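You operate a simulated robot arm through the tools that you are given. There is no shell and no other tool. Be economical: measure what you need, move in short steps, check, and stop when the job is done.

You run a simulated two-armed robot. Do the job below in one go: nothing can be reset, and whatever is moved stays where it is left.

Task
Load cube B to 4 kN in the hand press, then release it.
Fine: the cube stays whole, in the shut drawer.
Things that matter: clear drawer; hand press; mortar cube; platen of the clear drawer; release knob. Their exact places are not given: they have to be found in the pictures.

The check looks at the end state, three seconds after you hand in, the way a careful person would. Anything else that was tipped, shoved, dropped, spilled or broken makes it a failure.

Robot
Two 7-joint arms with fingered hands on one trunk, on a base that drives. Base frame: it is fixed to the floor where the robot stands at the start and does not move with it; the origin is under the middle of the robot, x ahead of it, y to its left, z up; the surface under the hand at the start is at about z = 85. Units: cm, rad, N and s.
The left shoulder is at the start at [7, 14.9, 118.5], the right one opposite. With the tool pointing down near the work surface each hand reaches from about 40 to 80 cm from the robot's upright axis, wherever it stands, measured 20 degrees to its own side. Places, roughly: clear drawer [60, 0, 90]; hand press [60, 0, 100]; platen of the clear drawer [70, 0, 90]; release knob [60, 20, 90]. Payload 3.6 kg a hand.
Tool frame (each hand has its own): the origin (TCP) lies between the finger pads and is the grasp point; the fingertips stand 2.5 cm ahead of it; z points along the fingers, y is the line along which they close. The gripper opens to 8.8 cm. The gripper's body begins 2.9 cm behind the TCP. The gripper is a hand of 4 fingers: y runs from the thumb to the fingers, the wrist lies at [-1.3, -9.7, -16.2] in the tool frame, and closing takes about 1.5 s.
Orientation is that of the tool frame in the base frame, as a unit quaternion [x, y, z, w]. With the fingers straight down and the wrist toward the robot, the tool's x, y and z point along [0, 1, 0], [1, 0, 0] and [0, 0, -1] of the base frame.

Tools
- The arms move only by the tool send_rows. It takes "left_rows", "right_rows" or both (then of equal length, played together; a hand with none holds still); each is a list of rows, each a list of 3 entries, a list of its own where there are three numbers: the shift along the tool's x, y, z in units of 250 mm (1.0 is 250 mm), then the turn, a rotation vector about the tool's x, y, z in units of 45 degrees (1.0 is 45 degrees), then the gripper command, from -1 (fully open) to 1 (shut), values between in proportion. In form: [[[dx, dy, dz], [wx, wy, wz], fingers], ...]. A call has 1 to 8 rows; each row is the pose to reach, as a shift and turn from the pose commanded when the call began, along the tool's axes at that moment. A call with a number of a shift or a turn outside -1 to 1 is refused whole. A row lasts 0.2 s, in which the tool goes at most 5 cm and 0.15 rad; a call with a longer step from one row to the next is refused whole, and so is a gripper value outside its range. A pose out of reach is approached as far as the arm can. The call stops where the force on the tool passes 50 N (or 10 N more than at its start, if that is more) or the arm is blocked; 0.2 s more then pass. The fingers move at their own pace (about 4.5 cm/s each) and stop on an object; they squeeze with about 23 N. The grip force told is the motor's: it shows also when the fingers shut on nothing. Time passes only in rows, and 0.2 s behind the last, so rows that repeat a pose let the fingers close. The reply holds the time, the measured pose of the TCP, the force on the tool along the base axes, the opening and the grip force, in the units named above and with some noise, with the torque about the TCP (base axes, N m) and any sound that the robot's microphone picked up, and new pictures: "show" is both (left out), scene, wrist or none (wrist: the cameras of the hands that moved).
- Cameras (640 x 400 px; columns grow to the right, rows downward): "scene" is now at [13.33, -1.14, 140.6]; the picture's right is [-0.14, -0.99, 0.00], its down [-0.64, 0.09, -0.76] and it looks along [0.75, -0.10, -0.65] (base axes); focal length 218 px, centre (320, 200). "left" rides on the left gripper at [-6.4, -8.3, -9.8] in its tool frame; the picture's right is [-0.62, -0.37, 0.69], its down [0.71, -0.63, 0.31] and it looks along [0.32, 0.68, 0.65] (tool axes); focal length 265 px, centre (320, 200). "right" rides on the right gripper at [6.4, -8.3, -9.8] in its tool frame; the picture's right is [-0.62, 0.37, -0.69], its down [-0.71, -0.63, 0.30] and it looks along [-0.32, 0.68, 0.65] (tool axes); focal length 265 px, centre (320, 200).
- lift_body(by): slides the trunk up (or, below 0, down) by that many cm; the arms and the scene camera ride with it, the base frame stays. It gives what a move gives, with no picture.
- drive_base(legs): drives the robot by 1 to 6 legs, each [ahead, left, turn to the left] in cm, cm and rad, along the robot's own axes; the way and the turn of a leg run together, so that a leg with both is an arc; at most 150 cm and 3.142 rad a leg. The arms and the cameras ride along, it lands a little off, and it stops where it bumps. It gives what a move gives, and a new picture of the scene camera.
- preshape(shape, hand): the hand has 4 fingers and takes this shape, open, in about a second: jaw (thumb against the fingers, like two jaws); tri (thumb and two fingers); tip (a fingertip pinch); poke (one finger out to press); point (the index stretched); flat (the hand flat); cup (the hand cupped); fist (a fist). The gripper value then closes the fingers along that shape, each until it touches; the sizes above hold for jaw. It gives what a move gives, with no picture.
- head_to(pan, tilt): turns the head with the scene camera to pan (to the left, within 1.501 rad either way) and tilt (down, from -0.506 to 1.204), counted from straight ahead of the robot. It gives what a move gives, and a new picture of the scene camera.
- probe_pixels(camera, pixels): for up to 12 pixels [column, row] of the newest picture of that camera ("zoom" is the newest enlarged one), the place [x, y, z] in the base frame of the surface seen there, good to about 0.2 cm. It takes no simulated time.
- close_up(camera, box): a new picture of the part [left, top, right, bottom] of that camera's present view, enlarged. It takes no simulated time.
- hand_in(): hands the job in; it is judged then, once.

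Keep the steps short. Do not move on a guess: measure, check each grasp and each placing, and mend mistakes. In all there are 80 turns and 260 pictures (those below and enlarged ones count). Leave the grippers open and the arms clear of the work at the hand-in unless told otherwise, and finish with a single line.

The tools are called after "Call:" as name(argument=value, ...) on one line, values as JSON. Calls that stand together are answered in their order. send_rows: Moves the arms, as the interface text tells. Its arguments: {"type":"object","properties":{"left_rows":{"type":"array","items":{"type":"array"}},"right_rows":{"type":"array","items":{"type":"array"}},"show":{"type":"string","enum":["both","scene","wrist","none"]}},"required":[]} The other tools are called the same way: lift_body (by) slides the trunk up or down; preshape (shape, hand) gives the hand a shape; drive_base (legs) drives the base; head_to (pan, tilt) turns the head that bears the scene camera; probe_pixels (camera, pixels) gives the place of the surface under pixels of a picture; close_up (camera, box) takes an enlarged picture of a part of a camera's view; hand_in () hands the job in.

At the start:

```text
time: 0.0
left_tool_pos: [53.1, 10.5, 122.91]
left_orientation: [0.708, 0.706, -0.001, 0.0]
left_contact_force: [0.1, 0.3, 0.4]
left_ft_torque: [0.02, -0.02, 0.02]
left_gripper_width: 8.74
left_grasp_force: 0.1
left_shape: jaw
right_tool_pos: [45.61, -34.87, 126.01]
right_orientation: [0.708, 0.706, 0.0, 0.0]
right_contact_force: [-0.3, 0.6, -0.6]
right_ft_torque: [0.01, 0.0, 0.0]
right_gripper_width: 8.76
right_grasp_force: 0.1
right_shape: jaw
trunk travel left (down, up): [-67.5, 26.5]
robot x, y, heading: [0.19, 0.01, 0.002]
head pan, tilt: [-0.136, 0.709]
```

scene: 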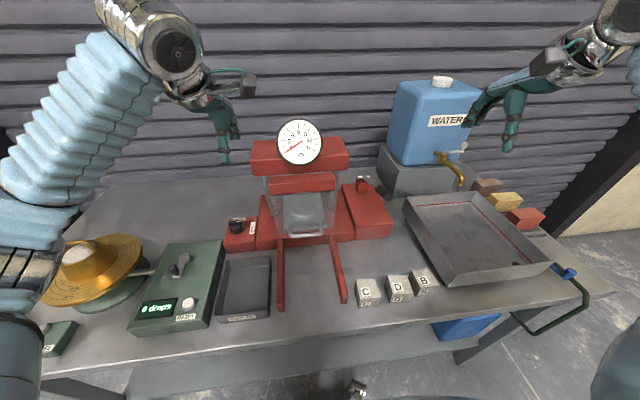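
right: 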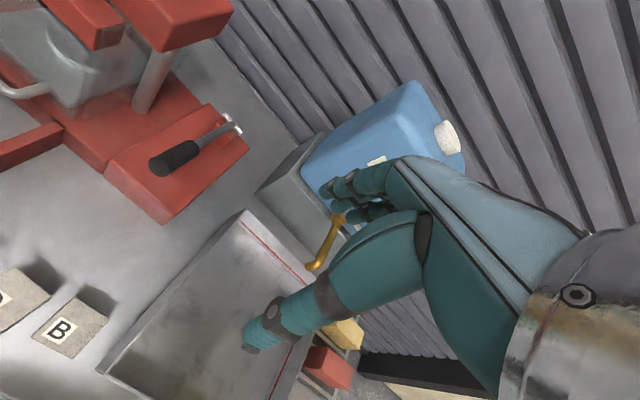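
left: 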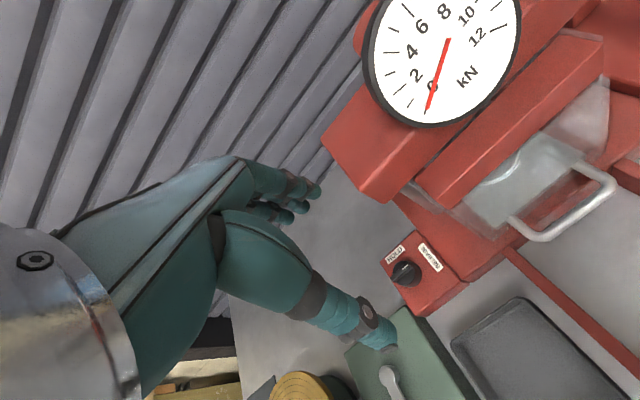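

I see the red press with a dial, the clear drawer, a knob on the left, a pump lever on the right, and cubes C, D and B. I'll enlarge these.

Call:
close_up(camera="scene", box=[220, 110, 400, 310])

Call:
close_up(camera="scene", box=[340, 250, 460, 320])

Call:
close_up(camera="left", box=[360, 120, 640, 320])

Call:
close_up(camera="right", box=[0, 0, 280, 220])

Call:
probe_pixels(camera="scene", pixels=[[366, 286], [397, 283], [422, 278], [424, 292], [237, 228], [303, 239], [277, 305], [344, 298], [367, 210], [363, 183], [305, 210], [300, 182]])

```text
2.00 times, centred on (310, 210) of scene
```

zoom: 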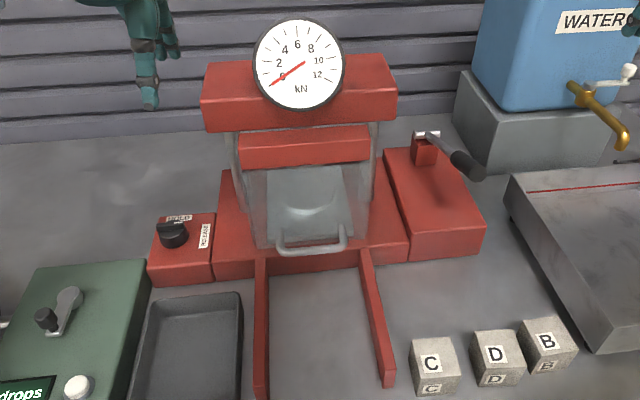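

```text
5.33 times, centred on (400, 285) of scene
```

zoom: 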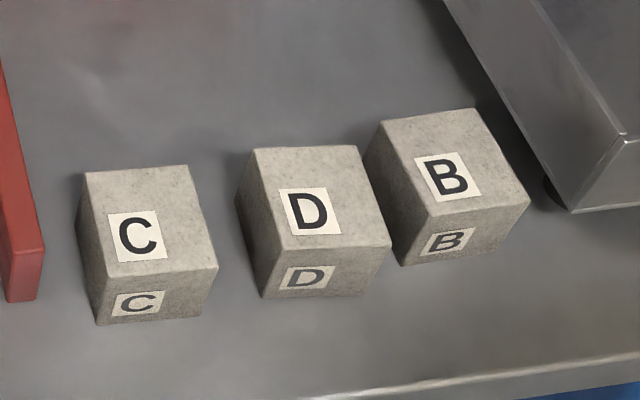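

```text
2.00 times, centred on (500, 220) of left
```

zoom: 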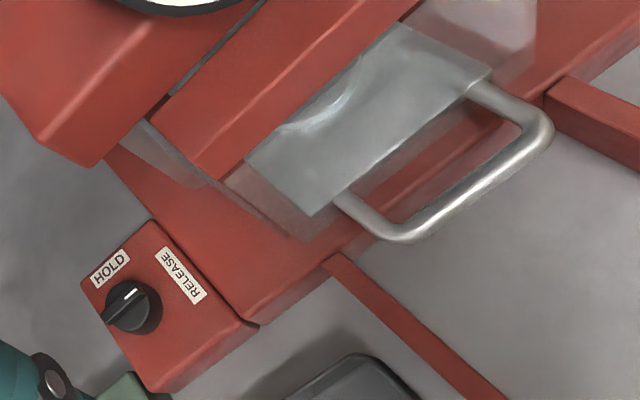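

```text
1.82 times, centred on (140, 110) of right
```

zoom: 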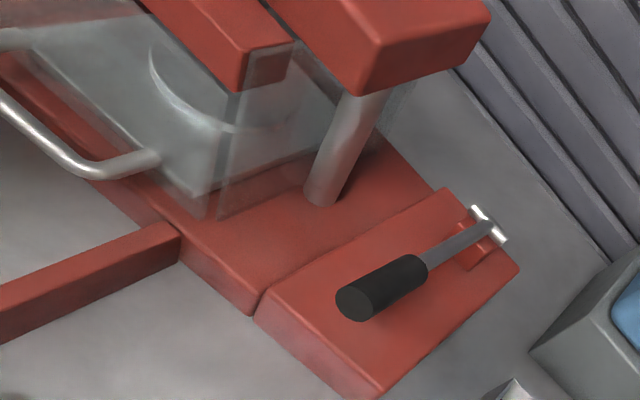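

```text
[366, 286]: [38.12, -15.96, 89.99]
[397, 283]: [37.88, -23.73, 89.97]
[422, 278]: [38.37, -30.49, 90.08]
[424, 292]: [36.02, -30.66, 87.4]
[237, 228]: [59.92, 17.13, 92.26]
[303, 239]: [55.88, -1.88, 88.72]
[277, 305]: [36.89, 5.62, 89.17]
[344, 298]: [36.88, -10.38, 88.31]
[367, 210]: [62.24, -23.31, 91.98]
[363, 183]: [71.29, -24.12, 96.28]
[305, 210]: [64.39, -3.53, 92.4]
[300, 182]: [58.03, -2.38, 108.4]
```

I need finer detail of the drawer, handle, knob and lever.

Call:
close_up(camera="scene", box=[250, 160, 360, 250])

Call:
close_up(camera="scene", box=[220, 205, 265, 250])

Call:
close_up(camera="left", box=[370, 230, 470, 310])

Call:
probe_pixels(camera="right", pixels=[[40, 92], [20, 90], [70, 80], [80, 110], [175, 157], [190, 148], [230, 120], [130, 95], [225, 10], [60, 320], [75, 298], [78, 358]])

Call:
probe_pixels(camera="left", pixels=[[600, 195], [545, 237], [520, 225], [590, 170], [605, 180], [405, 272], [400, 285], [425, 250], [395, 255], [500, 225], [480, 180], [540, 160]])

```text
4.44 times, centred on (305, 205) of scene
```

zoom: 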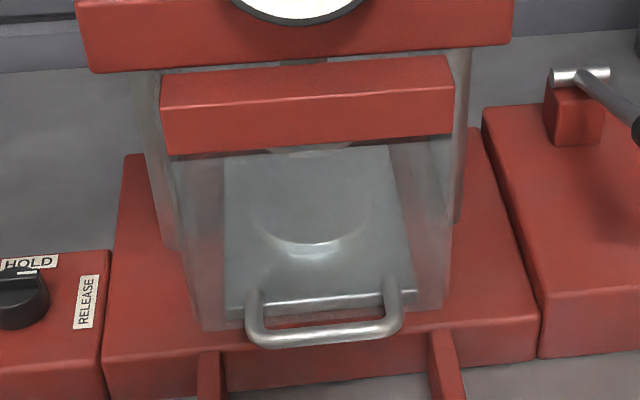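

```text
8.89 times, centred on (242, 228) of scene
```

zoom: 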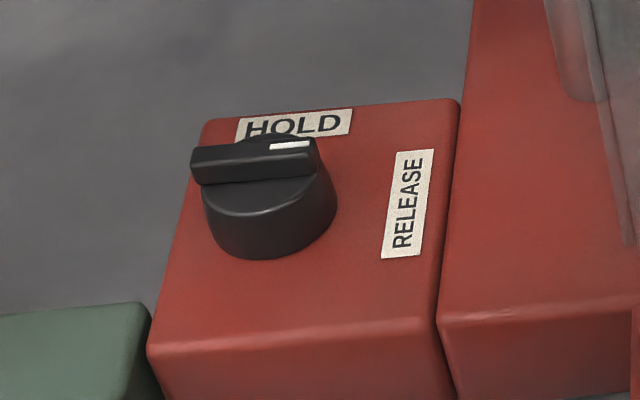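

```text
5.00 times, centred on (420, 270) of left
```

zoom: 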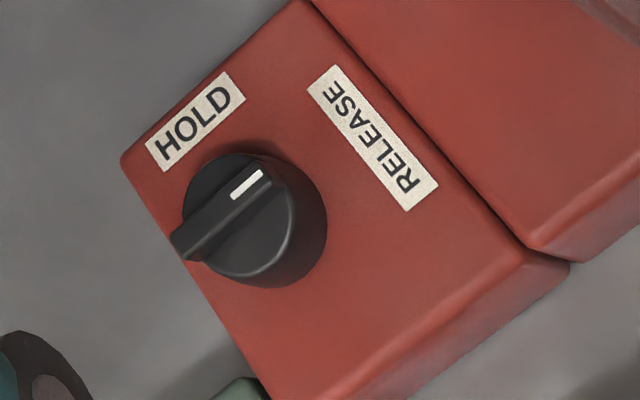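

```text
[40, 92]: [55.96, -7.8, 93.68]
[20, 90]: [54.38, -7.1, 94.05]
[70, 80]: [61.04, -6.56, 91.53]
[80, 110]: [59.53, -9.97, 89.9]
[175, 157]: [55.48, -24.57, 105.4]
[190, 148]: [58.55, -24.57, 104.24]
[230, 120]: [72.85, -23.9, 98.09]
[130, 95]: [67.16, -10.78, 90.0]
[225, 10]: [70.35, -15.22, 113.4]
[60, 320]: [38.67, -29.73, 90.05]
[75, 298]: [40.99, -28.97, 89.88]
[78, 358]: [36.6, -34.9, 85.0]
```

```text
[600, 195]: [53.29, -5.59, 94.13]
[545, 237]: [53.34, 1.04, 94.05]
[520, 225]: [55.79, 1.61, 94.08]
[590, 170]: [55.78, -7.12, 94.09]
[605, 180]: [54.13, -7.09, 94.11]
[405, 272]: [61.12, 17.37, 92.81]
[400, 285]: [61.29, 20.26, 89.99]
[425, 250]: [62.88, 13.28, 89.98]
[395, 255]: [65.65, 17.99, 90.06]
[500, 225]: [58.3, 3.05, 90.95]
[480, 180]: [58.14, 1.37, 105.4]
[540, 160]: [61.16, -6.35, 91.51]
```

The knob's white mark points right, at RELEASE, so it must go to HOLD before pumping. The drawer comes first: its handle bar runs at x≈53.4, y −7 to 1.6, z≈94. I'll bring the left hand in front of it, tilted 30° so it clears the crosshead.

Call:
send_rows(left_rows=[[[0, -0.15, 0], [-0.16, 0, 0], -1], [[0, -0.3, 0.05], [-0.32, 0, 0], -1], [[-0.1, -0.42, 0.15], [-0.5, 0, 0], -1], [[-0.2, -0.444, 0.27], [-0.667, 0, 0], -1], [[-0.3, -0.444, 0.4], [-0.667, 0, 0], -1], [[-0.42, -0.444, 0.53], [-0.667, 0, 0], -1], [[-0.532, -0.444, 0.676], [-0.667, 0, 0], -1], [[-0.532, -0.444, 0.676], [-0.667, 0, 0], -1]])

```text
time: 1.8
left_tool_pos: [41.98, -2.68, 106.17]
left_orientation: [0.683, 0.683, 0.182, 0.183]
left_contact_force: [0.9, 0.5, -0.3]
left_ft_torque: [-0.01, -0.03, 0.0]
left_gripper_width: 8.79
left_grasp_force: 0.0
left_shape: jaw
right_tool_pos: [45.67, -34.84, 125.95]
right_orientation: [0.708, 0.706, 0.0, 0.0]
right_contact_force: [0.3, 0.6, 0.2]
right_ft_torque: [-0.02, -0.03, 0.0]
right_gripper_width: 8.75
right_grasp_force: 0.1
right_shape: jaw
trunk travel left (down, up): [-67.5, 26.5]
robot x, y, heading: [-0.27, -0.02, 0.002]
head pan, tilt: [-0.136, 0.709]
```

scene: 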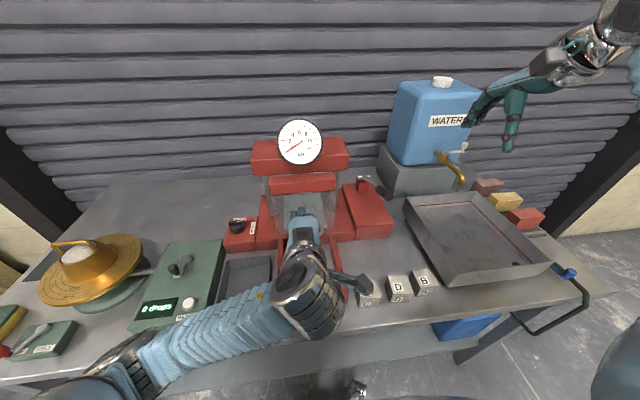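
left: 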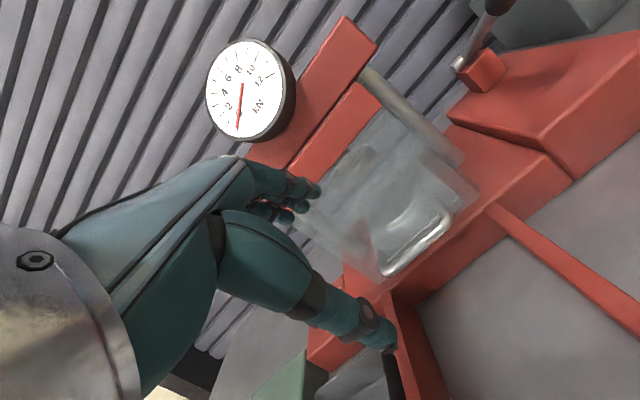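

I need to know what stands behind the handle bar (gap, front panel) before putting fingers in, so I'll zoom in and probe.

Call:
close_up(camera="left", box=[300, 80, 500, 300])

Call:
probe_pixels(camera="left", pixels=[[430, 243], [447, 232], [400, 268], [385, 274], [370, 255], [385, 245], [420, 220], [443, 207], [360, 190], [400, 180], [370, 130], [330, 235]])

```text
1.82 times, centred on (400, 190) of left
```

zoom: 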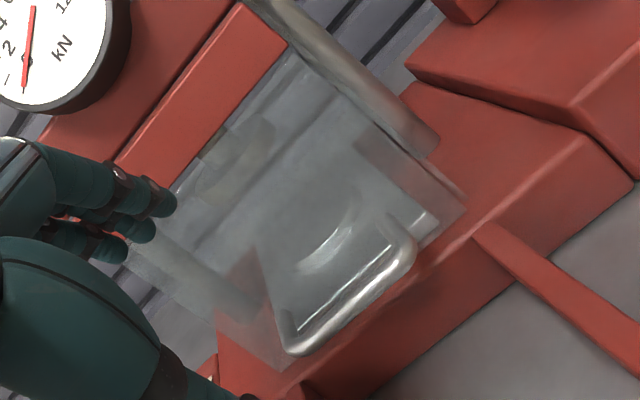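

```text
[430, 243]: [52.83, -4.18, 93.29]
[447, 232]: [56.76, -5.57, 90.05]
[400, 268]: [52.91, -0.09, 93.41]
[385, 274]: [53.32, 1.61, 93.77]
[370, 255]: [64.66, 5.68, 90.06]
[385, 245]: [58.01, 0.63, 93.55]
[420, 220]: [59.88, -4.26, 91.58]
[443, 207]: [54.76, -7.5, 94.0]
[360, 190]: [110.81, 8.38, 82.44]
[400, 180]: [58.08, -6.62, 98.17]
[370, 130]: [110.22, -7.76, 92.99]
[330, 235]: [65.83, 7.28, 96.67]
```

The drawer's front panel is at x≈58, so there is about 4 cm behind the bar. I'll narrow the jaw to about 4.5 cm and approach along the fingers, stopping 5 cm short.

Call:
send_rows(left_rows=[[[0, 0.136, 0.1], [0, 0, 0], 0], [[0, 0.136, 0.2], [0, 0, 0], 0], [[0, 0.136, 0.34], [0, 0, 0], 0], [[0, 0.136, 0.46], [0, 0, 0], 0], [[0, 0.136, 0.46], [0, 0, 0], 0]])

Call:
close_up(camera="left", box=[240, 120, 520, 340])

Call:
close_up(camera="scene", box=[240, 160, 380, 260])

```text
time: 3.0
left_tool_pos: [50.35, -2.81, 97.81]
left_orientation: [0.684, 0.683, 0.182, 0.184]
left_contact_force: [0.0, 0.0, 0.3]
left_ft_torque: [0.0, 0.02, 0.01]
left_gripper_width: 4.45
left_grasp_force: 0.0
left_shape: jaw
right_tool_pos: [45.72, -34.83, 125.91]
right_orientation: [0.708, 0.706, 0.0, 0.0]
right_contact_force: [0.8, -0.7, -0.7]
right_ft_torque: [-0.02, -0.01, 0.05]
right_gripper_width: 8.72
right_grasp_force: 0.2
right_shape: jaw
trunk travel left (down, up): [-67.5, 26.5]
robot x, y, heading: [0.38, 0.13, 0.001]
head pan, tilt: [-0.136, 0.709]
```

scene: 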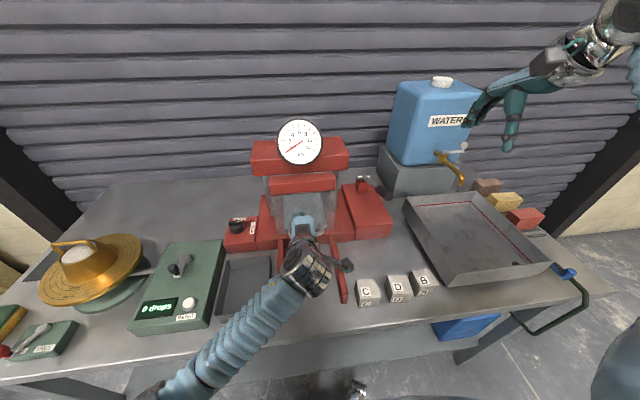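
left: 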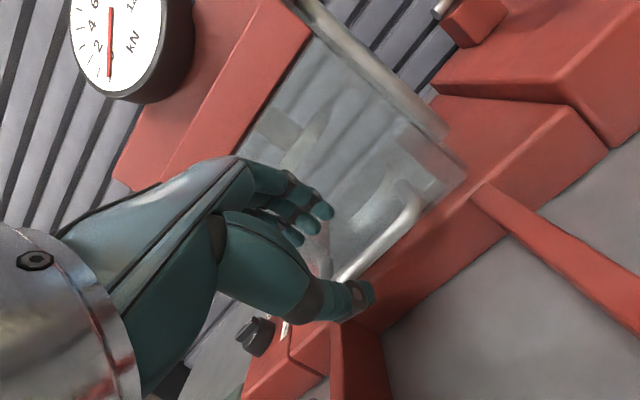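

```text
1.82 times, centred on (380, 230) of left
```

zoom: 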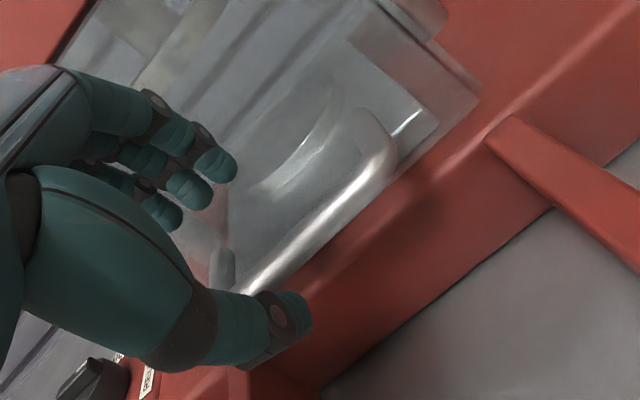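

```text
4.00 times, centred on (310, 210) of scene
```

zoom: 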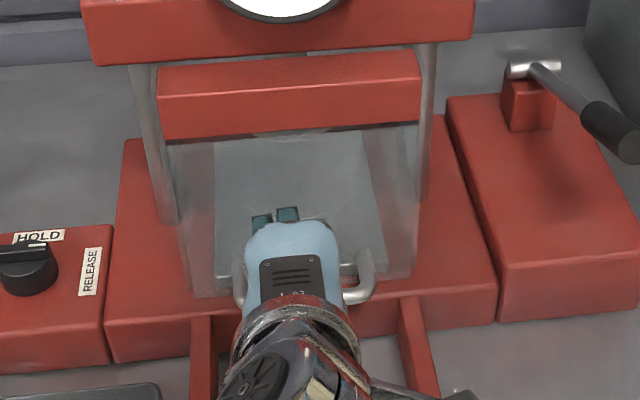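

The jaws straddle the bar's line. I'll go down the last 5 cm and close.

Call:
send_rows(left_rows=[[[0, 0.014, 0.12], [0, 0, 0], 0], [[0, 0.014, 0.21], [0, 0, 0], 0], [[0, 0.014, 0.21], [0, 0, 0], 1], [[0, 0.014, 0.21], [0, 0, 0], 1], [[0, 0.014, 0.21], [0, 0, 0], 1], [[0, 0.014, 0.21], [0, 0, 0], 1], [[0, 0.014, 0.21], [0, 0, 0], 1]], show="wrist")

```text
time: 4.6
left_tool_pos: [53.55, -2.79, 93.4]
left_orientation: [0.684, 0.682, 0.181, 0.182]
left_contact_force: [-8.9, -2.2, -6.2]
left_ft_torque: [-0.01, 0.0, 0.03]
left_gripper_width: 0.35
left_grasp_force: 22.5
left_shape: jaw
right_tool_pos: [45.64, -35.11, 125.83]
right_orientation: [0.708, 0.706, 0.001, 0.001]
right_contact_force: [0.3, 0.4, -0.5]
right_ft_torque: [0.0, -0.02, 0.01]
right_gripper_width: 8.74
right_grasp_force: 0.0
right_shape: jaw
trunk travel left (down, up): [-67.5, 26.5]
robot x, y, heading: [-0.29, 0.18, 0.001]
head pan, tilt: [-0.136, 0.709]
```

left: 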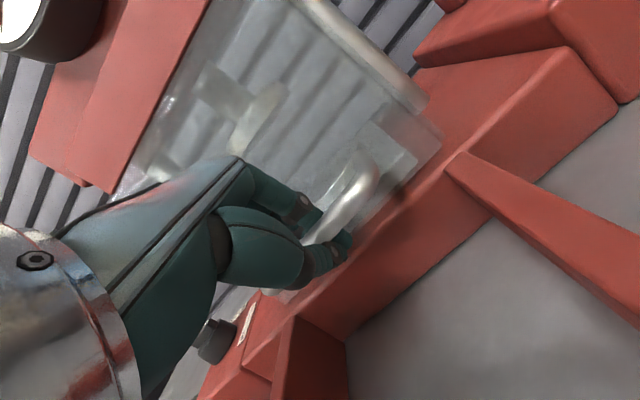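

The fingers have closed around the bar with some force on it. I'll pull straight back (−x) 4 cm as a test.

Call:
send_rows(left_rows=[[[0, -0.035, -0.02], [0, 0, 0], 1], [[0, -0.07, -0.04], [0, 0, 0], 1], [[0, -0.104, -0.06], [0, 0, 0], 1], [[0, -0.139, -0.08], [0, 0, 0], 1]], show="both")

```text
time: 5.6
left_tool_pos: [49.61, -2.78, 93.33]
left_orientation: [0.685, 0.682, 0.181, 0.183]
left_contact_force: [1.5, -3.4, -9.8]
left_ft_torque: [-0.01, 0.01, 0.1]
left_gripper_width: 0.28
left_grasp_force: 22.9
left_shape: jaw
right_tool_pos: [45.74, -34.93, 125.81]
right_orientation: [0.708, 0.706, 0.0, 0.0]
right_contact_force: [0.4, -1.0, 0.0]
right_ft_torque: [0.01, -0.02, 0.03]
right_gripper_width: 8.75
right_grasp_force: 0.0
right_shape: jaw
trunk travel left (down, up): [-67.5, 26.5]
robot x, y, heading: [0.17, -0.01, -0.008]
head pan, tilt: [-0.136, 0.709]
```

scene: 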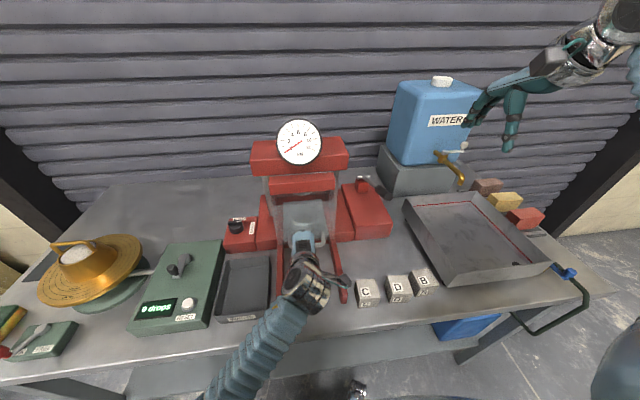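
left: 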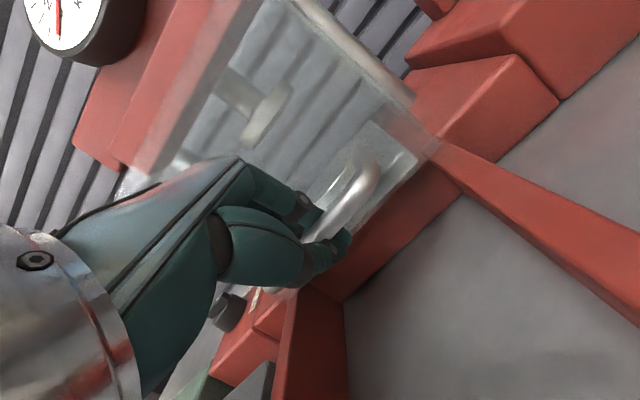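

The drawer slides freely. I'll pull 9 cm more.

Call:
send_rows(left_rows=[[[0, -0.052, -0.03], [0, 0, 0], 1], [[0, -0.104, -0.06], [0, 0, 0], 1], [[0, -0.156, -0.09], [0, 0, 0], 1], [[0, -0.208, -0.12], [0, 0, 0], 1], [[0, -0.26, -0.15], [0, 0, 0], 1], [[0, -0.312, -0.18], [0, 0, 0], 1]], show="both")

Call:
close_up(camera="scene", box=[240, 160, 380, 260])

```text
time: 7.0
left_tool_pos: [43.74, -1.66, 94.27]
left_orientation: [0.673, 0.683, 0.213, 0.188]
left_contact_force: [1.8, -21.0, -42.2]
left_ft_torque: [0.07, -0.13, -0.08]
left_gripper_width: 0.23
left_grasp_force: 23.2
left_shape: jaw
right_tool_pos: [46.34, -35.18, 125.36]
right_orientation: [0.708, 0.706, -0.001, -0.003]
right_contact_force: [0.4, -0.6, -0.3]
right_ft_torque: [-0.04, 0.0, -0.01]
right_gripper_width: 8.73
right_grasp_force: 0.0
right_shape: jaw
trunk travel left (down, up): [-67.5, 26.5]
robot x, y, heading: [0.14, 0.15, 0.0]
head pan, tilt: [-0.136, 0.709]
```

scene: 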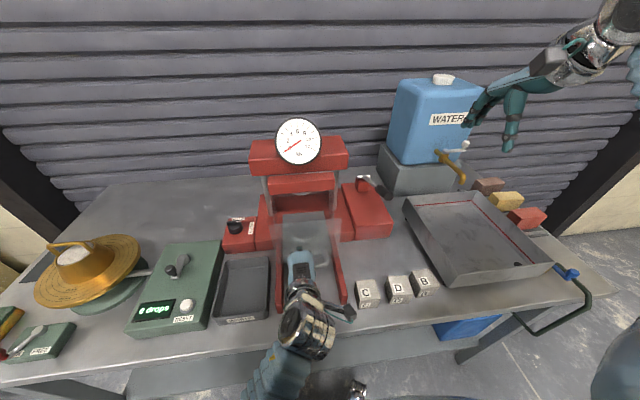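
left: 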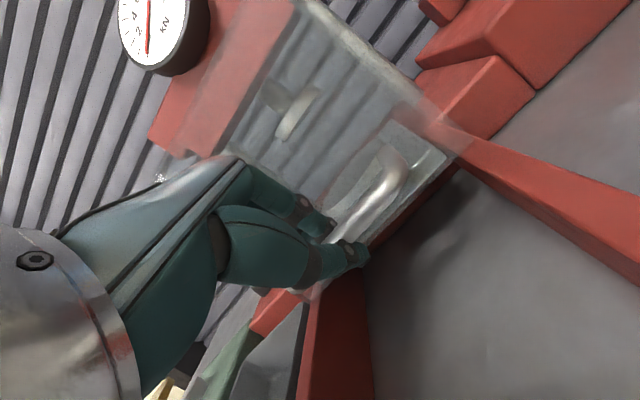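

```text
4.00 times, centred on (310, 210) of scene
```

zoom: 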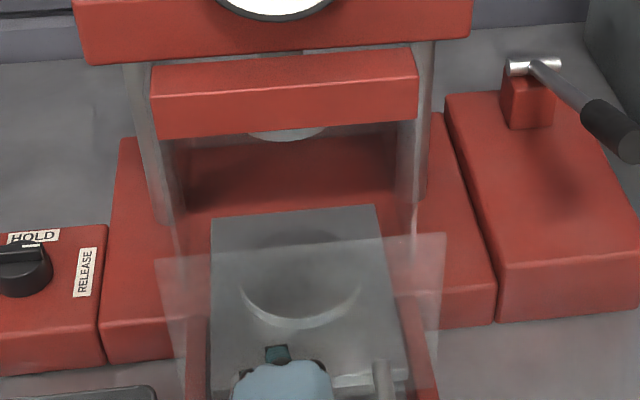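

The drawer moved 10 cm, then the arm reached its inner limit: the tool tilted and there is about 45 N across it, with none along x. I'll ease the command forward 3 cm and check.

Call:
send_rows(left_rows=[[[0, 0.052, 0.03], [0, 0, 0], 1], [[0, 0.104, 0.06], [0, 0, 0], 1], [[0, 0.104, 0.06], [0, 0, 0], 1]], show="scene")

Call:
close_up(camera="scene", box=[250, 190, 370, 310])

Call:
probe_pixels(camera="scene", pixels=[[286, 214], [334, 212], [312, 222], [300, 240], [325, 237], [345, 220], [350, 245], [310, 236]])

```text
time: 7.8
left_tool_pos: [44.01, -1.46, 93.33]
left_orientation: [0.687, 0.672, 0.216, 0.173]
left_contact_force: [0.6, -27.9, 18.4]
left_ft_torque: [0.19, -0.27, -0.19]
left_gripper_width: 0.23
left_grasp_force: 22.7
left_shape: jaw
right_tool_pos: [45.44, -35.62, 125.82]
right_orientation: [0.709, 0.706, 0.004, -0.002]
right_contact_force: [-0.2, -0.6, 0.1]
right_ft_torque: [0.01, -0.03, 0.04]
right_gripper_width: 8.76
right_grasp_force: 0.0
right_shape: jaw
trunk travel left (down, up): [-67.5, 26.5]
robot x, y, heading: [0.18, -0.1, 0.0]
head pan, tilt: [-0.136, 0.709]
```

scene: 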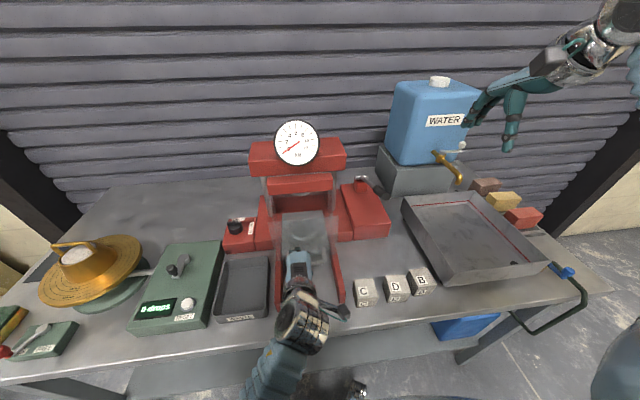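

```text
3.33 times, centred on (310, 250) of scene
```

zoom: 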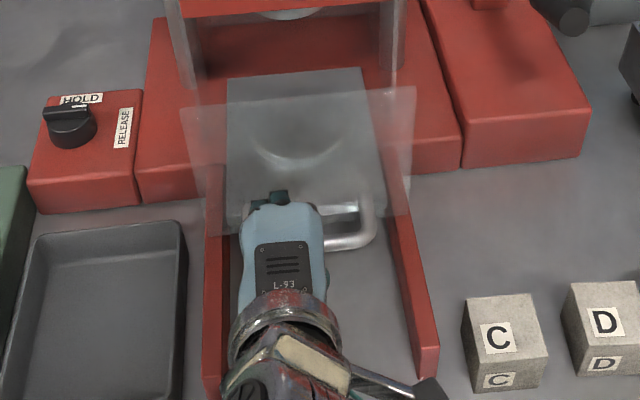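

```text
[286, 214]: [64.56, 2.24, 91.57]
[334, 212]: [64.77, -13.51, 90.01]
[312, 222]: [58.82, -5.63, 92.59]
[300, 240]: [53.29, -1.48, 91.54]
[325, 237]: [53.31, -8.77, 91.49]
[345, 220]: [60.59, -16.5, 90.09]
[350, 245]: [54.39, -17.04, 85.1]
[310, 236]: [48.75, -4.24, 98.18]
```

The front panel is now at x≈48.7, and the recess is still partly under the crosshead. I'll let go of the handle, withdraw, and back the base up 12 cm for room before pulling again.

Call:
send_rows(left_rows=[[[0, 0, 0], [0, 0, 0], 0], [[0, 0, 0], [0, 0, 0], 0], [[0, 0, 0], [0, 0, 0], 0], [[0, 0, 0], [0, 0, 0], 0]], show="both")

```text
time: 8.8
left_tool_pos: [44.36, -0.95, 92.73]
left_orientation: [0.685, 0.677, 0.213, 0.167]
left_contact_force: [-0.8, -18.3, 0.3]
left_ft_torque: [0.09, -0.03, -0.58]
left_gripper_width: 4.46
left_grasp_force: 0.1
left_shape: jaw
right_tool_pos: [45.75, -35.31, 125.83]
right_orientation: [0.709, 0.706, 0.001, -0.001]
right_contact_force: [-0.3, 0.1, -0.4]
right_ft_torque: [0.01, 0.03, 0.01]
right_gripper_width: 8.74
right_grasp_force: 0.0
right_shape: jaw
trunk travel left (down, up): [-67.5, 26.5]
robot x, y, heading: [-0.09, -0.22, -0.001]
head pan, tilt: [-0.136, 0.709]
```

scene: 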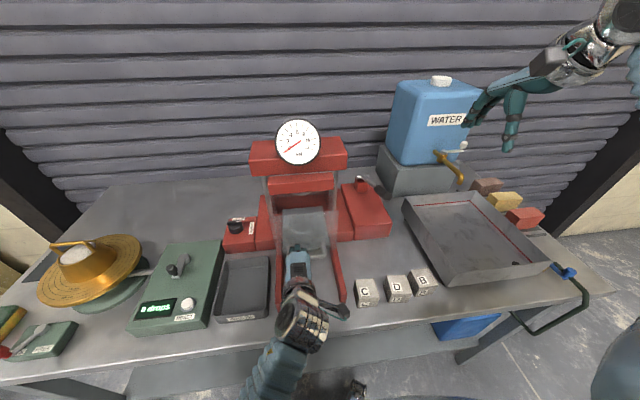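
left: 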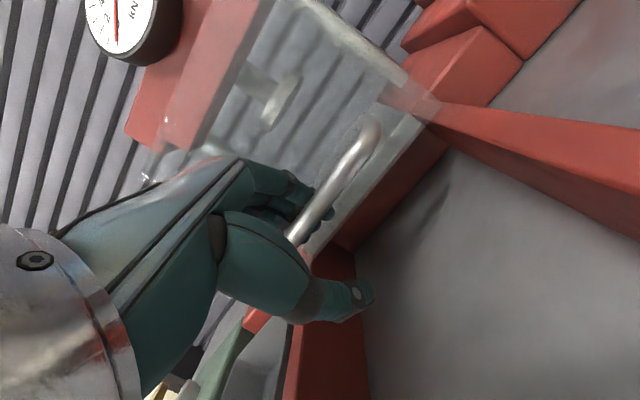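

The jaws are open. I'll lift straight up to clear the bar.

Call:
send_rows(left_rows=[[[0, 0.03, -0.052], [0, 0, 0], 0], [[0, 0.08, -0.139], [0, 0, 0], 0], [[0, 0.14, -0.242], [0, 0, 0], 0], [[0, 0.2, -0.346], [0, 0, 0], 0], [[0, 0.2, -0.346], [0, 0, 0], 0]], show="both")

```text
time: 9.4
left_tool_pos: [43.85, -0.77, 93.12]
left_orientation: [0.711, 0.653, 0.227, 0.128]
left_contact_force: [1.2, -40.9, -17.6]
left_ft_torque: [-0.17, 0.58, -1.38]
left_gripper_width: 4.47
left_grasp_force: 0.1
left_shape: jaw
right_tool_pos: [45.78, -35.25, 125.71]
right_orientation: [0.708, 0.706, 0.001, -0.002]
right_contact_force: [0.0, 1.0, 1.0]
right_ft_torque: [-0.03, 0.04, -0.03]
right_gripper_width: 8.75
right_grasp_force: 0.1
right_shape: jaw
trunk travel left (down, up): [-67.5, 26.5]
robot x, y, heading: [0.34, 0.0, -0.001]
head pan, tilt: [-0.136, 0.709]
stopped in row 3 (left hand): the force on the tool passed its limit at 53 N (the readings are from after the stop); the commanded pose is now the measured one
```

scene: 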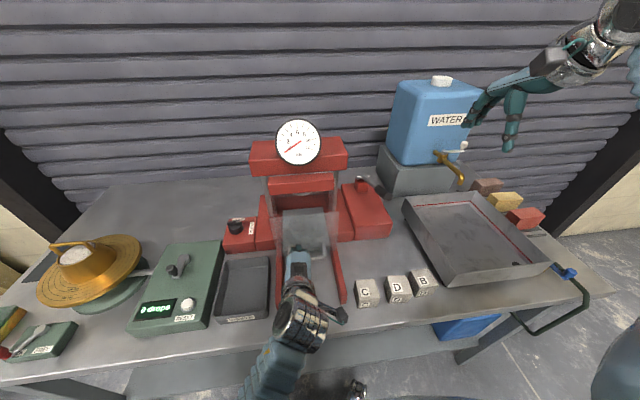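
left: 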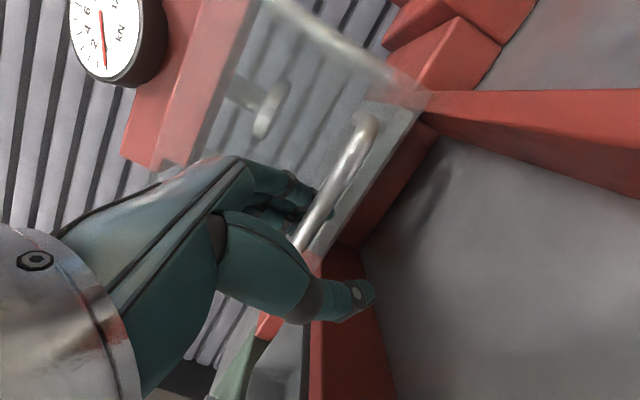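

The fingers bear on the handle's left post. I'll shift the hand −y by 1.5 cm to relieve it and see whether the arm can.

Call:
send_rows(left_rows=[[[-0.03, 0.003, -0.003], [0, 0, 0], 0], [[-0.06, 0.007, -0.007], [0, 0, 0], 0], [[-0.06, 0.007, -0.007], [0, 0, 0], 0]], show="none")

Call:
close_up(camera="left", box=[220, 80, 440, 320])

```text
time: 10.2
left_tool_pos: [44.08, -0.7, 92.85]
left_orientation: [0.707, 0.651, 0.25, 0.115]
left_contact_force: [-1.4, -33.2, -12.2]
left_ft_torque: [-0.09, 0.37, -1.06]
left_gripper_width: 4.5
left_grasp_force: 0.0
left_shape: jaw
right_tool_pos: [45.72, -35.67, 125.7]
right_orientation: [0.708, 0.706, 0.002, -0.002]
right_contact_force: [-0.4, 0.5, 0.5]
right_ft_torque: [-0.01, -0.04, 0.03]
right_gripper_width: 8.74
right_grasp_force: 0.0
right_shape: jaw
trunk travel left (down, up): [-67.5, 26.5]
robot x, y, heading: [0.24, 0.43, -0.0]
head pan, tilt: [-0.136, 0.709]
```

```text
1.67 times, centred on (330, 200) of left
```

zoom: 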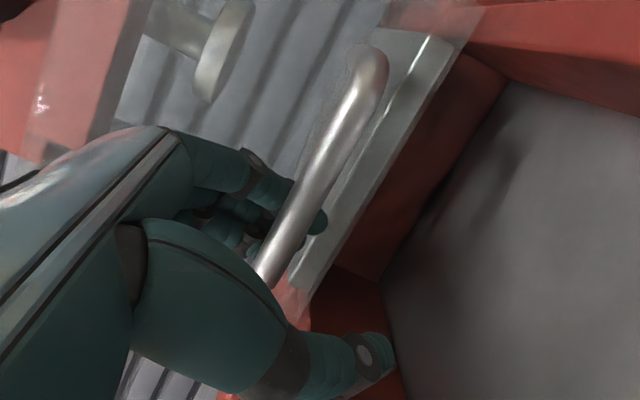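

The arm is at a joint limit, but the base and trunk can move the hand bodily. I'll drive 1.5 cm right to take the hand off the post.

Call:
drive_base(legs=[[0, -1.5, 0]])

```text
time: 11.1
left_tool_pos: [44.37, -1.53, 92.9]
left_orientation: [0.701, 0.657, 0.251, 0.114]
left_contact_force: [-0.6, -3.7, -1.6]
left_ft_torque: [-0.01, 0.05, -0.07]
left_gripper_width: 4.4
left_grasp_force: 0.1
left_shape: jaw
right_tool_pos: [45.68, -36.42, 125.83]
right_orientation: [0.709, 0.705, 0.001, 0.0]
right_contact_force: [1.2, 0.3, -0.4]
right_ft_torque: [-0.04, 0.0, 0.0]
right_gripper_width: 8.75
right_grasp_force: 0.0
right_shape: jaw
trunk travel left (down, up): [-67.5, 26.5]
robot x, y, heading: [-0.03, -1.71, -0.002]
head pan, tilt: [-0.136, 0.709]
```

scene: 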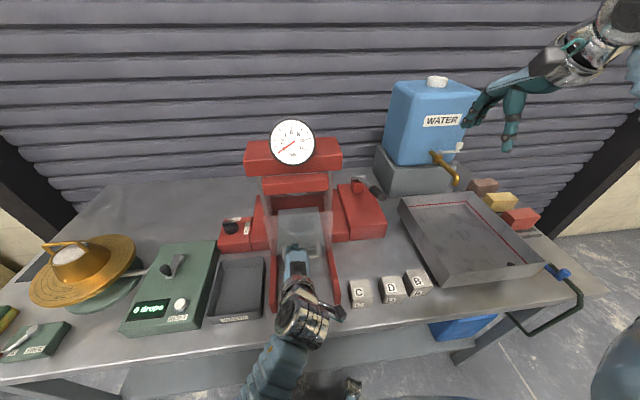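

The lateral force is gone. With the fingers still hooked behind the bar, I'll drive back 9 cm to draw the drawer out.

Call:
drive_base(legs=[[-9, -0.4, 0]])

Call:
close_up(camera="scene", box=[240, 160, 400, 320])

```text
time: 12.9
left_tool_pos: [35.59, -1.96, 92.7]
left_orientation: [0.703, 0.657, 0.249, 0.112]
left_contact_force: [1.0, -0.9, -0.2]
left_ft_torque: [0.02, -0.01, -0.01]
left_gripper_width: 4.41
left_grasp_force: 0.0
left_shape: jaw
right_tool_pos: [37.2, -36.79, 125.9]
right_orientation: [0.709, 0.706, -0.001, 0.0]
right_contact_force: [-0.1, 0.2, 0.0]
right_ft_torque: [-0.01, -0.01, 0.0]
right_gripper_width: 8.77
right_grasp_force: 0.1
right_shape: jaw
trunk travel left (down, up): [-67.5, 26.5]
robot x, y, heading: [-8.95, -2.29, 0.001]
head pan, tilt: [-0.136, 0.709]
```

scene: 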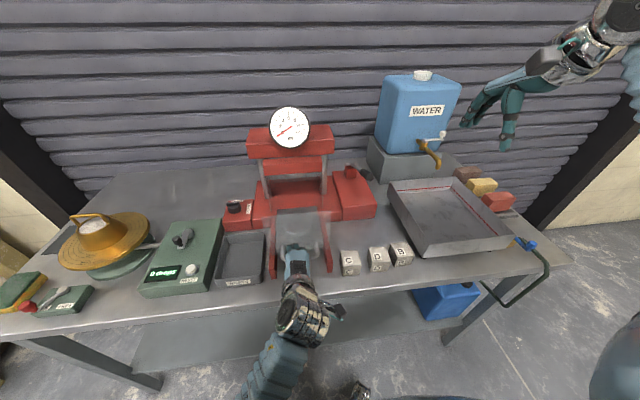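

```text
2.50 times, centred on (320, 240) of scene
```

zoom: 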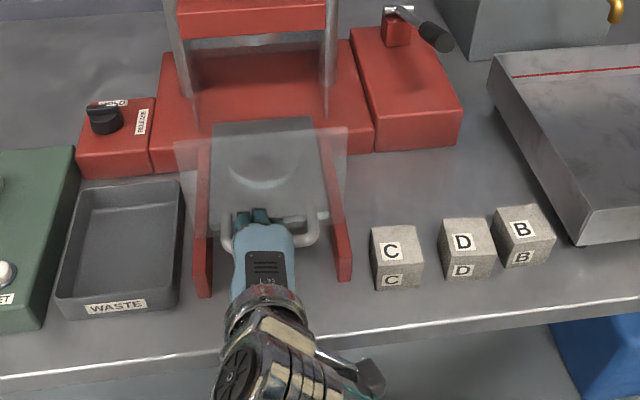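

Call:
probe_pixels(camera="zoom", pixels=[[215, 128], [310, 125], [325, 200], [225, 205], [260, 185], [262, 160], [185, 150], [345, 150], [310, 235], [260, 120], [235, 150], [320, 30]])

```text
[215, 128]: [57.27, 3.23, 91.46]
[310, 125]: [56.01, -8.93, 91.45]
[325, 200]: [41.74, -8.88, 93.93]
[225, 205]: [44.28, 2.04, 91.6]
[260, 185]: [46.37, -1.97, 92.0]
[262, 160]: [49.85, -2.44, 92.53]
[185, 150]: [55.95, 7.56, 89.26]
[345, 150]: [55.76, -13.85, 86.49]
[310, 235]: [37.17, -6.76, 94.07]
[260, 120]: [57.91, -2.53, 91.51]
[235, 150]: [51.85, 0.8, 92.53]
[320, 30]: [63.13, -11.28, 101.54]
```

The drawer is out: the platen spans x 42–58, y −9 to 3, with a raised disc (z 92.5) centred near [50, −2.8]. I'll unhook the hand by lifting the trunk 12 cm.

Call:
lift_body(by=12)

```text
time: 14.4
left_tool_pos: [35.51, -1.79, 104.78]
left_orientation: [0.703, 0.657, 0.249, 0.113]
left_contact_force: [-0.4, 0.7, 0.1]
left_ft_torque: [-0.03, 0.01, 0.0]
left_gripper_width: 4.4
left_grasp_force: 0.0
left_shape: jaw
right_tool_pos: [37.09, -36.75, 137.88]
right_orientation: [0.708, 0.706, 0.0, 0.0]
right_contact_force: [0.0, -0.6, 0.6]
right_ft_torque: [0.0, 0.01, 0.02]
right_gripper_width: 8.8
right_grasp_force: 0.0
right_shape: jaw
trunk travel left (down, up): [-79.5, 14.5]
robot x, y, heading: [-8.97, -2.14, -0.003]
head pan, tilt: [-0.136, 0.709]
```

The hand is clear. I'll move the left arm out to the left and raise it.

Call:
send_rows(left_rows=[[[0.15, 0.05, -0.08], [0, 0, 0], -1], [[0.32, 0.1, -0.1], [0.1, 0, 0], -1], [[0.48, 0.15, -0.1], [0.25, 0, 0], -1], [[0.64, 0.2, -0.1], [0.4, 0, 0], -1], [[0.8, 0.25, -0.1], [0.55, 0, 0], -1], [[0.945, 0.27, -0.09], [0.667, 0, 0], -1], [[0.945, 0.27, -0.09], [0.667, 0, 0], -1]], show="both")

```text
time: 16.0
left_tool_pos: [40.47, 20.16, 114.65]
left_orientation: [0.709, 0.699, 0.069, -0.072]
left_contact_force: [-0.1, 0.0, -0.4]
left_ft_torque: [0.0, 0.02, -0.03]
left_gripper_width: 8.8
left_grasp_force: 0.0
left_shape: jaw
right_tool_pos: [36.93, -36.85, 138.05]
right_orientation: [0.708, 0.706, 0.0, 0.0]
right_contact_force: [-0.1, -0.8, 0.8]
right_ft_torque: [-0.05, -0.04, -0.02]
right_gripper_width: 8.78
right_grasp_force: 0.0
right_shape: jaw
trunk travel left (down, up): [-79.5, 14.5]
robot x, y, heading: [-9.26, -2.0, 0.005]
head pan, tilt: [-0.136, 0.709]
```

scene: 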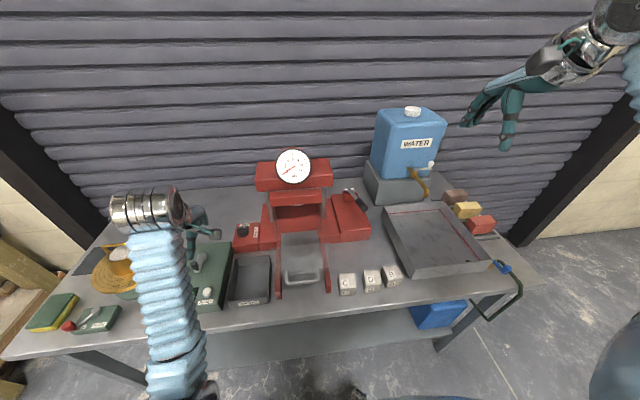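
left: 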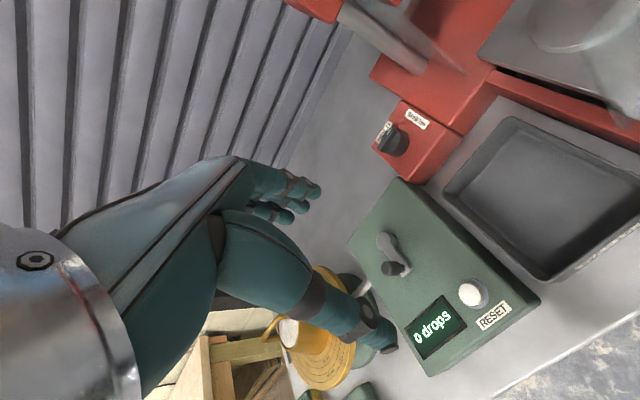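

The drawer is in plain view. I'll lower the trunk 10 cm again, then measure the drawer and cube B.

Call:
lift_body(by=-10)

Call:
close_up(camera="scene", box=[250, 180, 350, 300])

Call:
close_up(camera="scene", box=[330, 220, 430, 300])

```text
time: 17.3
left_tool_pos: [40.58, 20.12, 104.56]
left_orientation: [0.708, 0.699, 0.071, -0.072]
left_contact_force: [0.2, 0.6, 0.6]
left_ft_torque: [0.03, 0.0, 0.02]
left_gripper_width: 8.78
left_grasp_force: 0.1
left_shape: jaw
right_tool_pos: [36.98, -36.77, 127.97]
right_orientation: [0.708, 0.706, 0.0, 0.0]
right_contact_force: [0.4, -0.4, 0.5]
right_ft_torque: [0.02, 0.01, 0.04]
right_gripper_width: 8.8
right_grasp_force: 0.1
right_shape: jaw
trunk travel left (down, up): [-69.5, 24.5]
robot x, y, heading: [-9.56, -2.44, 0.001]
head pan, tilt: [-0.136, 0.709]
```

```text
3.33 times, centred on (300, 240) of scene
```

zoom: 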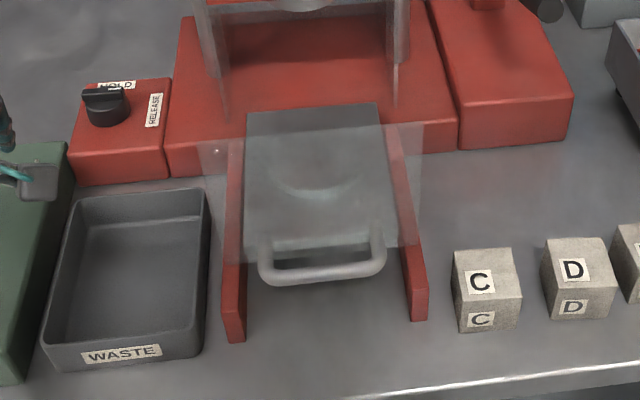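

```text
5.00 times, centred on (380, 260) of scene
```

zoom: 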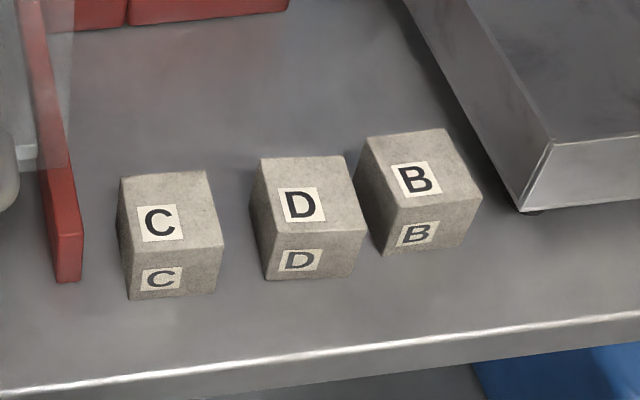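

Call:
probe_pixels(camera="zoom", pixels=[[368, 142], [443, 134], [475, 193], [400, 205], [388, 250], [463, 240], [345, 165], [363, 225], [422, 170], [425, 232], [540, 205]])

Call:
close_up(camera="scene", box=[270, 180, 350, 300])

Call:
probe_pixels(camera="scene", pixels=[[300, 219], [299, 233], [340, 218], [300, 226], [316, 218], [290, 236], [310, 236], [298, 240], [322, 253], [300, 264], [281, 250]])

```text
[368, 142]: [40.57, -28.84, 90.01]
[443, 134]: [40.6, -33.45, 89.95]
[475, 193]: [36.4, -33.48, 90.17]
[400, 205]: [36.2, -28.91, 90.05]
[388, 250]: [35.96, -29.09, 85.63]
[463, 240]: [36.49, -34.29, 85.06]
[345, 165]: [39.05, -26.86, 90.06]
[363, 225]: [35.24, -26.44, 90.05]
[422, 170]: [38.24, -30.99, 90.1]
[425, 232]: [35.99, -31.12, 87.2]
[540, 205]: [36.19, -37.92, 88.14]
```

```text
3.33 times, centred on (310, 240) of scene
```

zoom: 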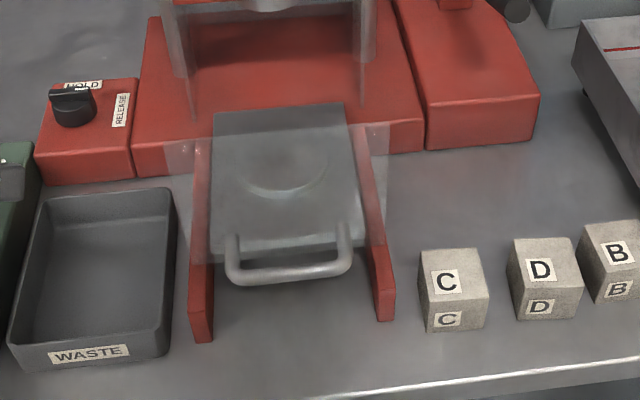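

```text
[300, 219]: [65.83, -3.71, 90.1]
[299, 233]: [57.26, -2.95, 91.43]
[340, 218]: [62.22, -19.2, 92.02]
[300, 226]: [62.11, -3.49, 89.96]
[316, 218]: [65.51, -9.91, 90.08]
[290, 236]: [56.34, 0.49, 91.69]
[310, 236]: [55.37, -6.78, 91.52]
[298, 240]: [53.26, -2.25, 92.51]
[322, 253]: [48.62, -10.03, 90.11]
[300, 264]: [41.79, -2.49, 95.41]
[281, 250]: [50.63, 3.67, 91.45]
```

Cube B: centre [38.5, −31.1], top z 90, axis-aligned, with its front and back faces free. I'll bring the right hand above it, vertical.

Call:
send_rows(right_rows=[[[0.04, 0.01, 0.16], [0, 0, 0], -1], [[0.08, 0.02, 0.32], [0, 0, 0], -1], [[0.12, 0.03, 0.49], [0, 0, 0], -1], [[0.16, 0.04, 0.66], [0, 0, 0], -1], [[0.2, 0.05, 0.83], [0, 0, 0], -1], [[0.228, 0.06, 0.98], [0, 0, 0], -1], [[0.228, 0.06, 0.98], [0, 0, 0], -1]], show="both")

```text
time: 18.9
left_tool_pos: [40.48, 20.13, 104.57]
left_orientation: [0.708, 0.699, 0.07, -0.073]
left_contact_force: [0.4, -0.7, -0.6]
left_ft_torque: [0.0, 0.0, 0.0]
left_gripper_width: 8.8
left_grasp_force: 0.0
left_shape: jaw
right_tool_pos: [38.43, -30.79, 103.26]
right_orientation: [0.708, 0.706, 0.0, 0.0]
right_contact_force: [-0.5, 0.1, 0.3]
right_ft_torque: [0.03, 0.02, -0.03]
right_gripper_width: 8.75
right_grasp_force: 0.0
right_shape: jaw
trunk travel left (down, up): [-69.5, 24.5]
robot x, y, heading: [-9.15, -2.43, 0.003]
head pan, tilt: [-0.136, 0.709]
```

scene: 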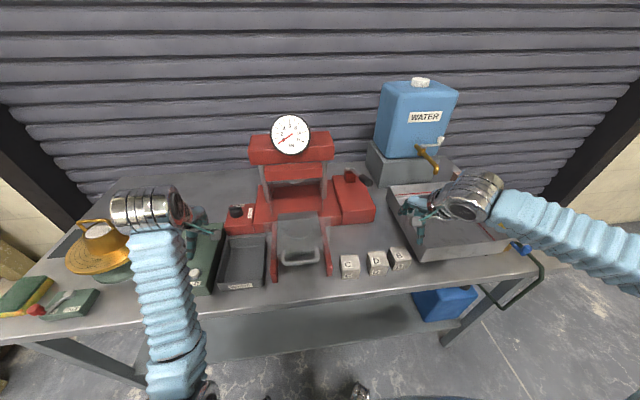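
right: 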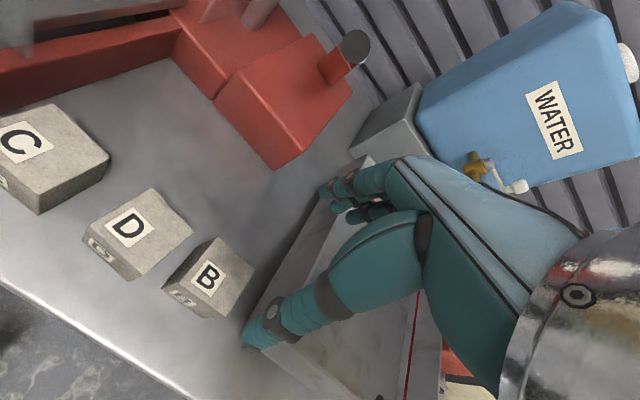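

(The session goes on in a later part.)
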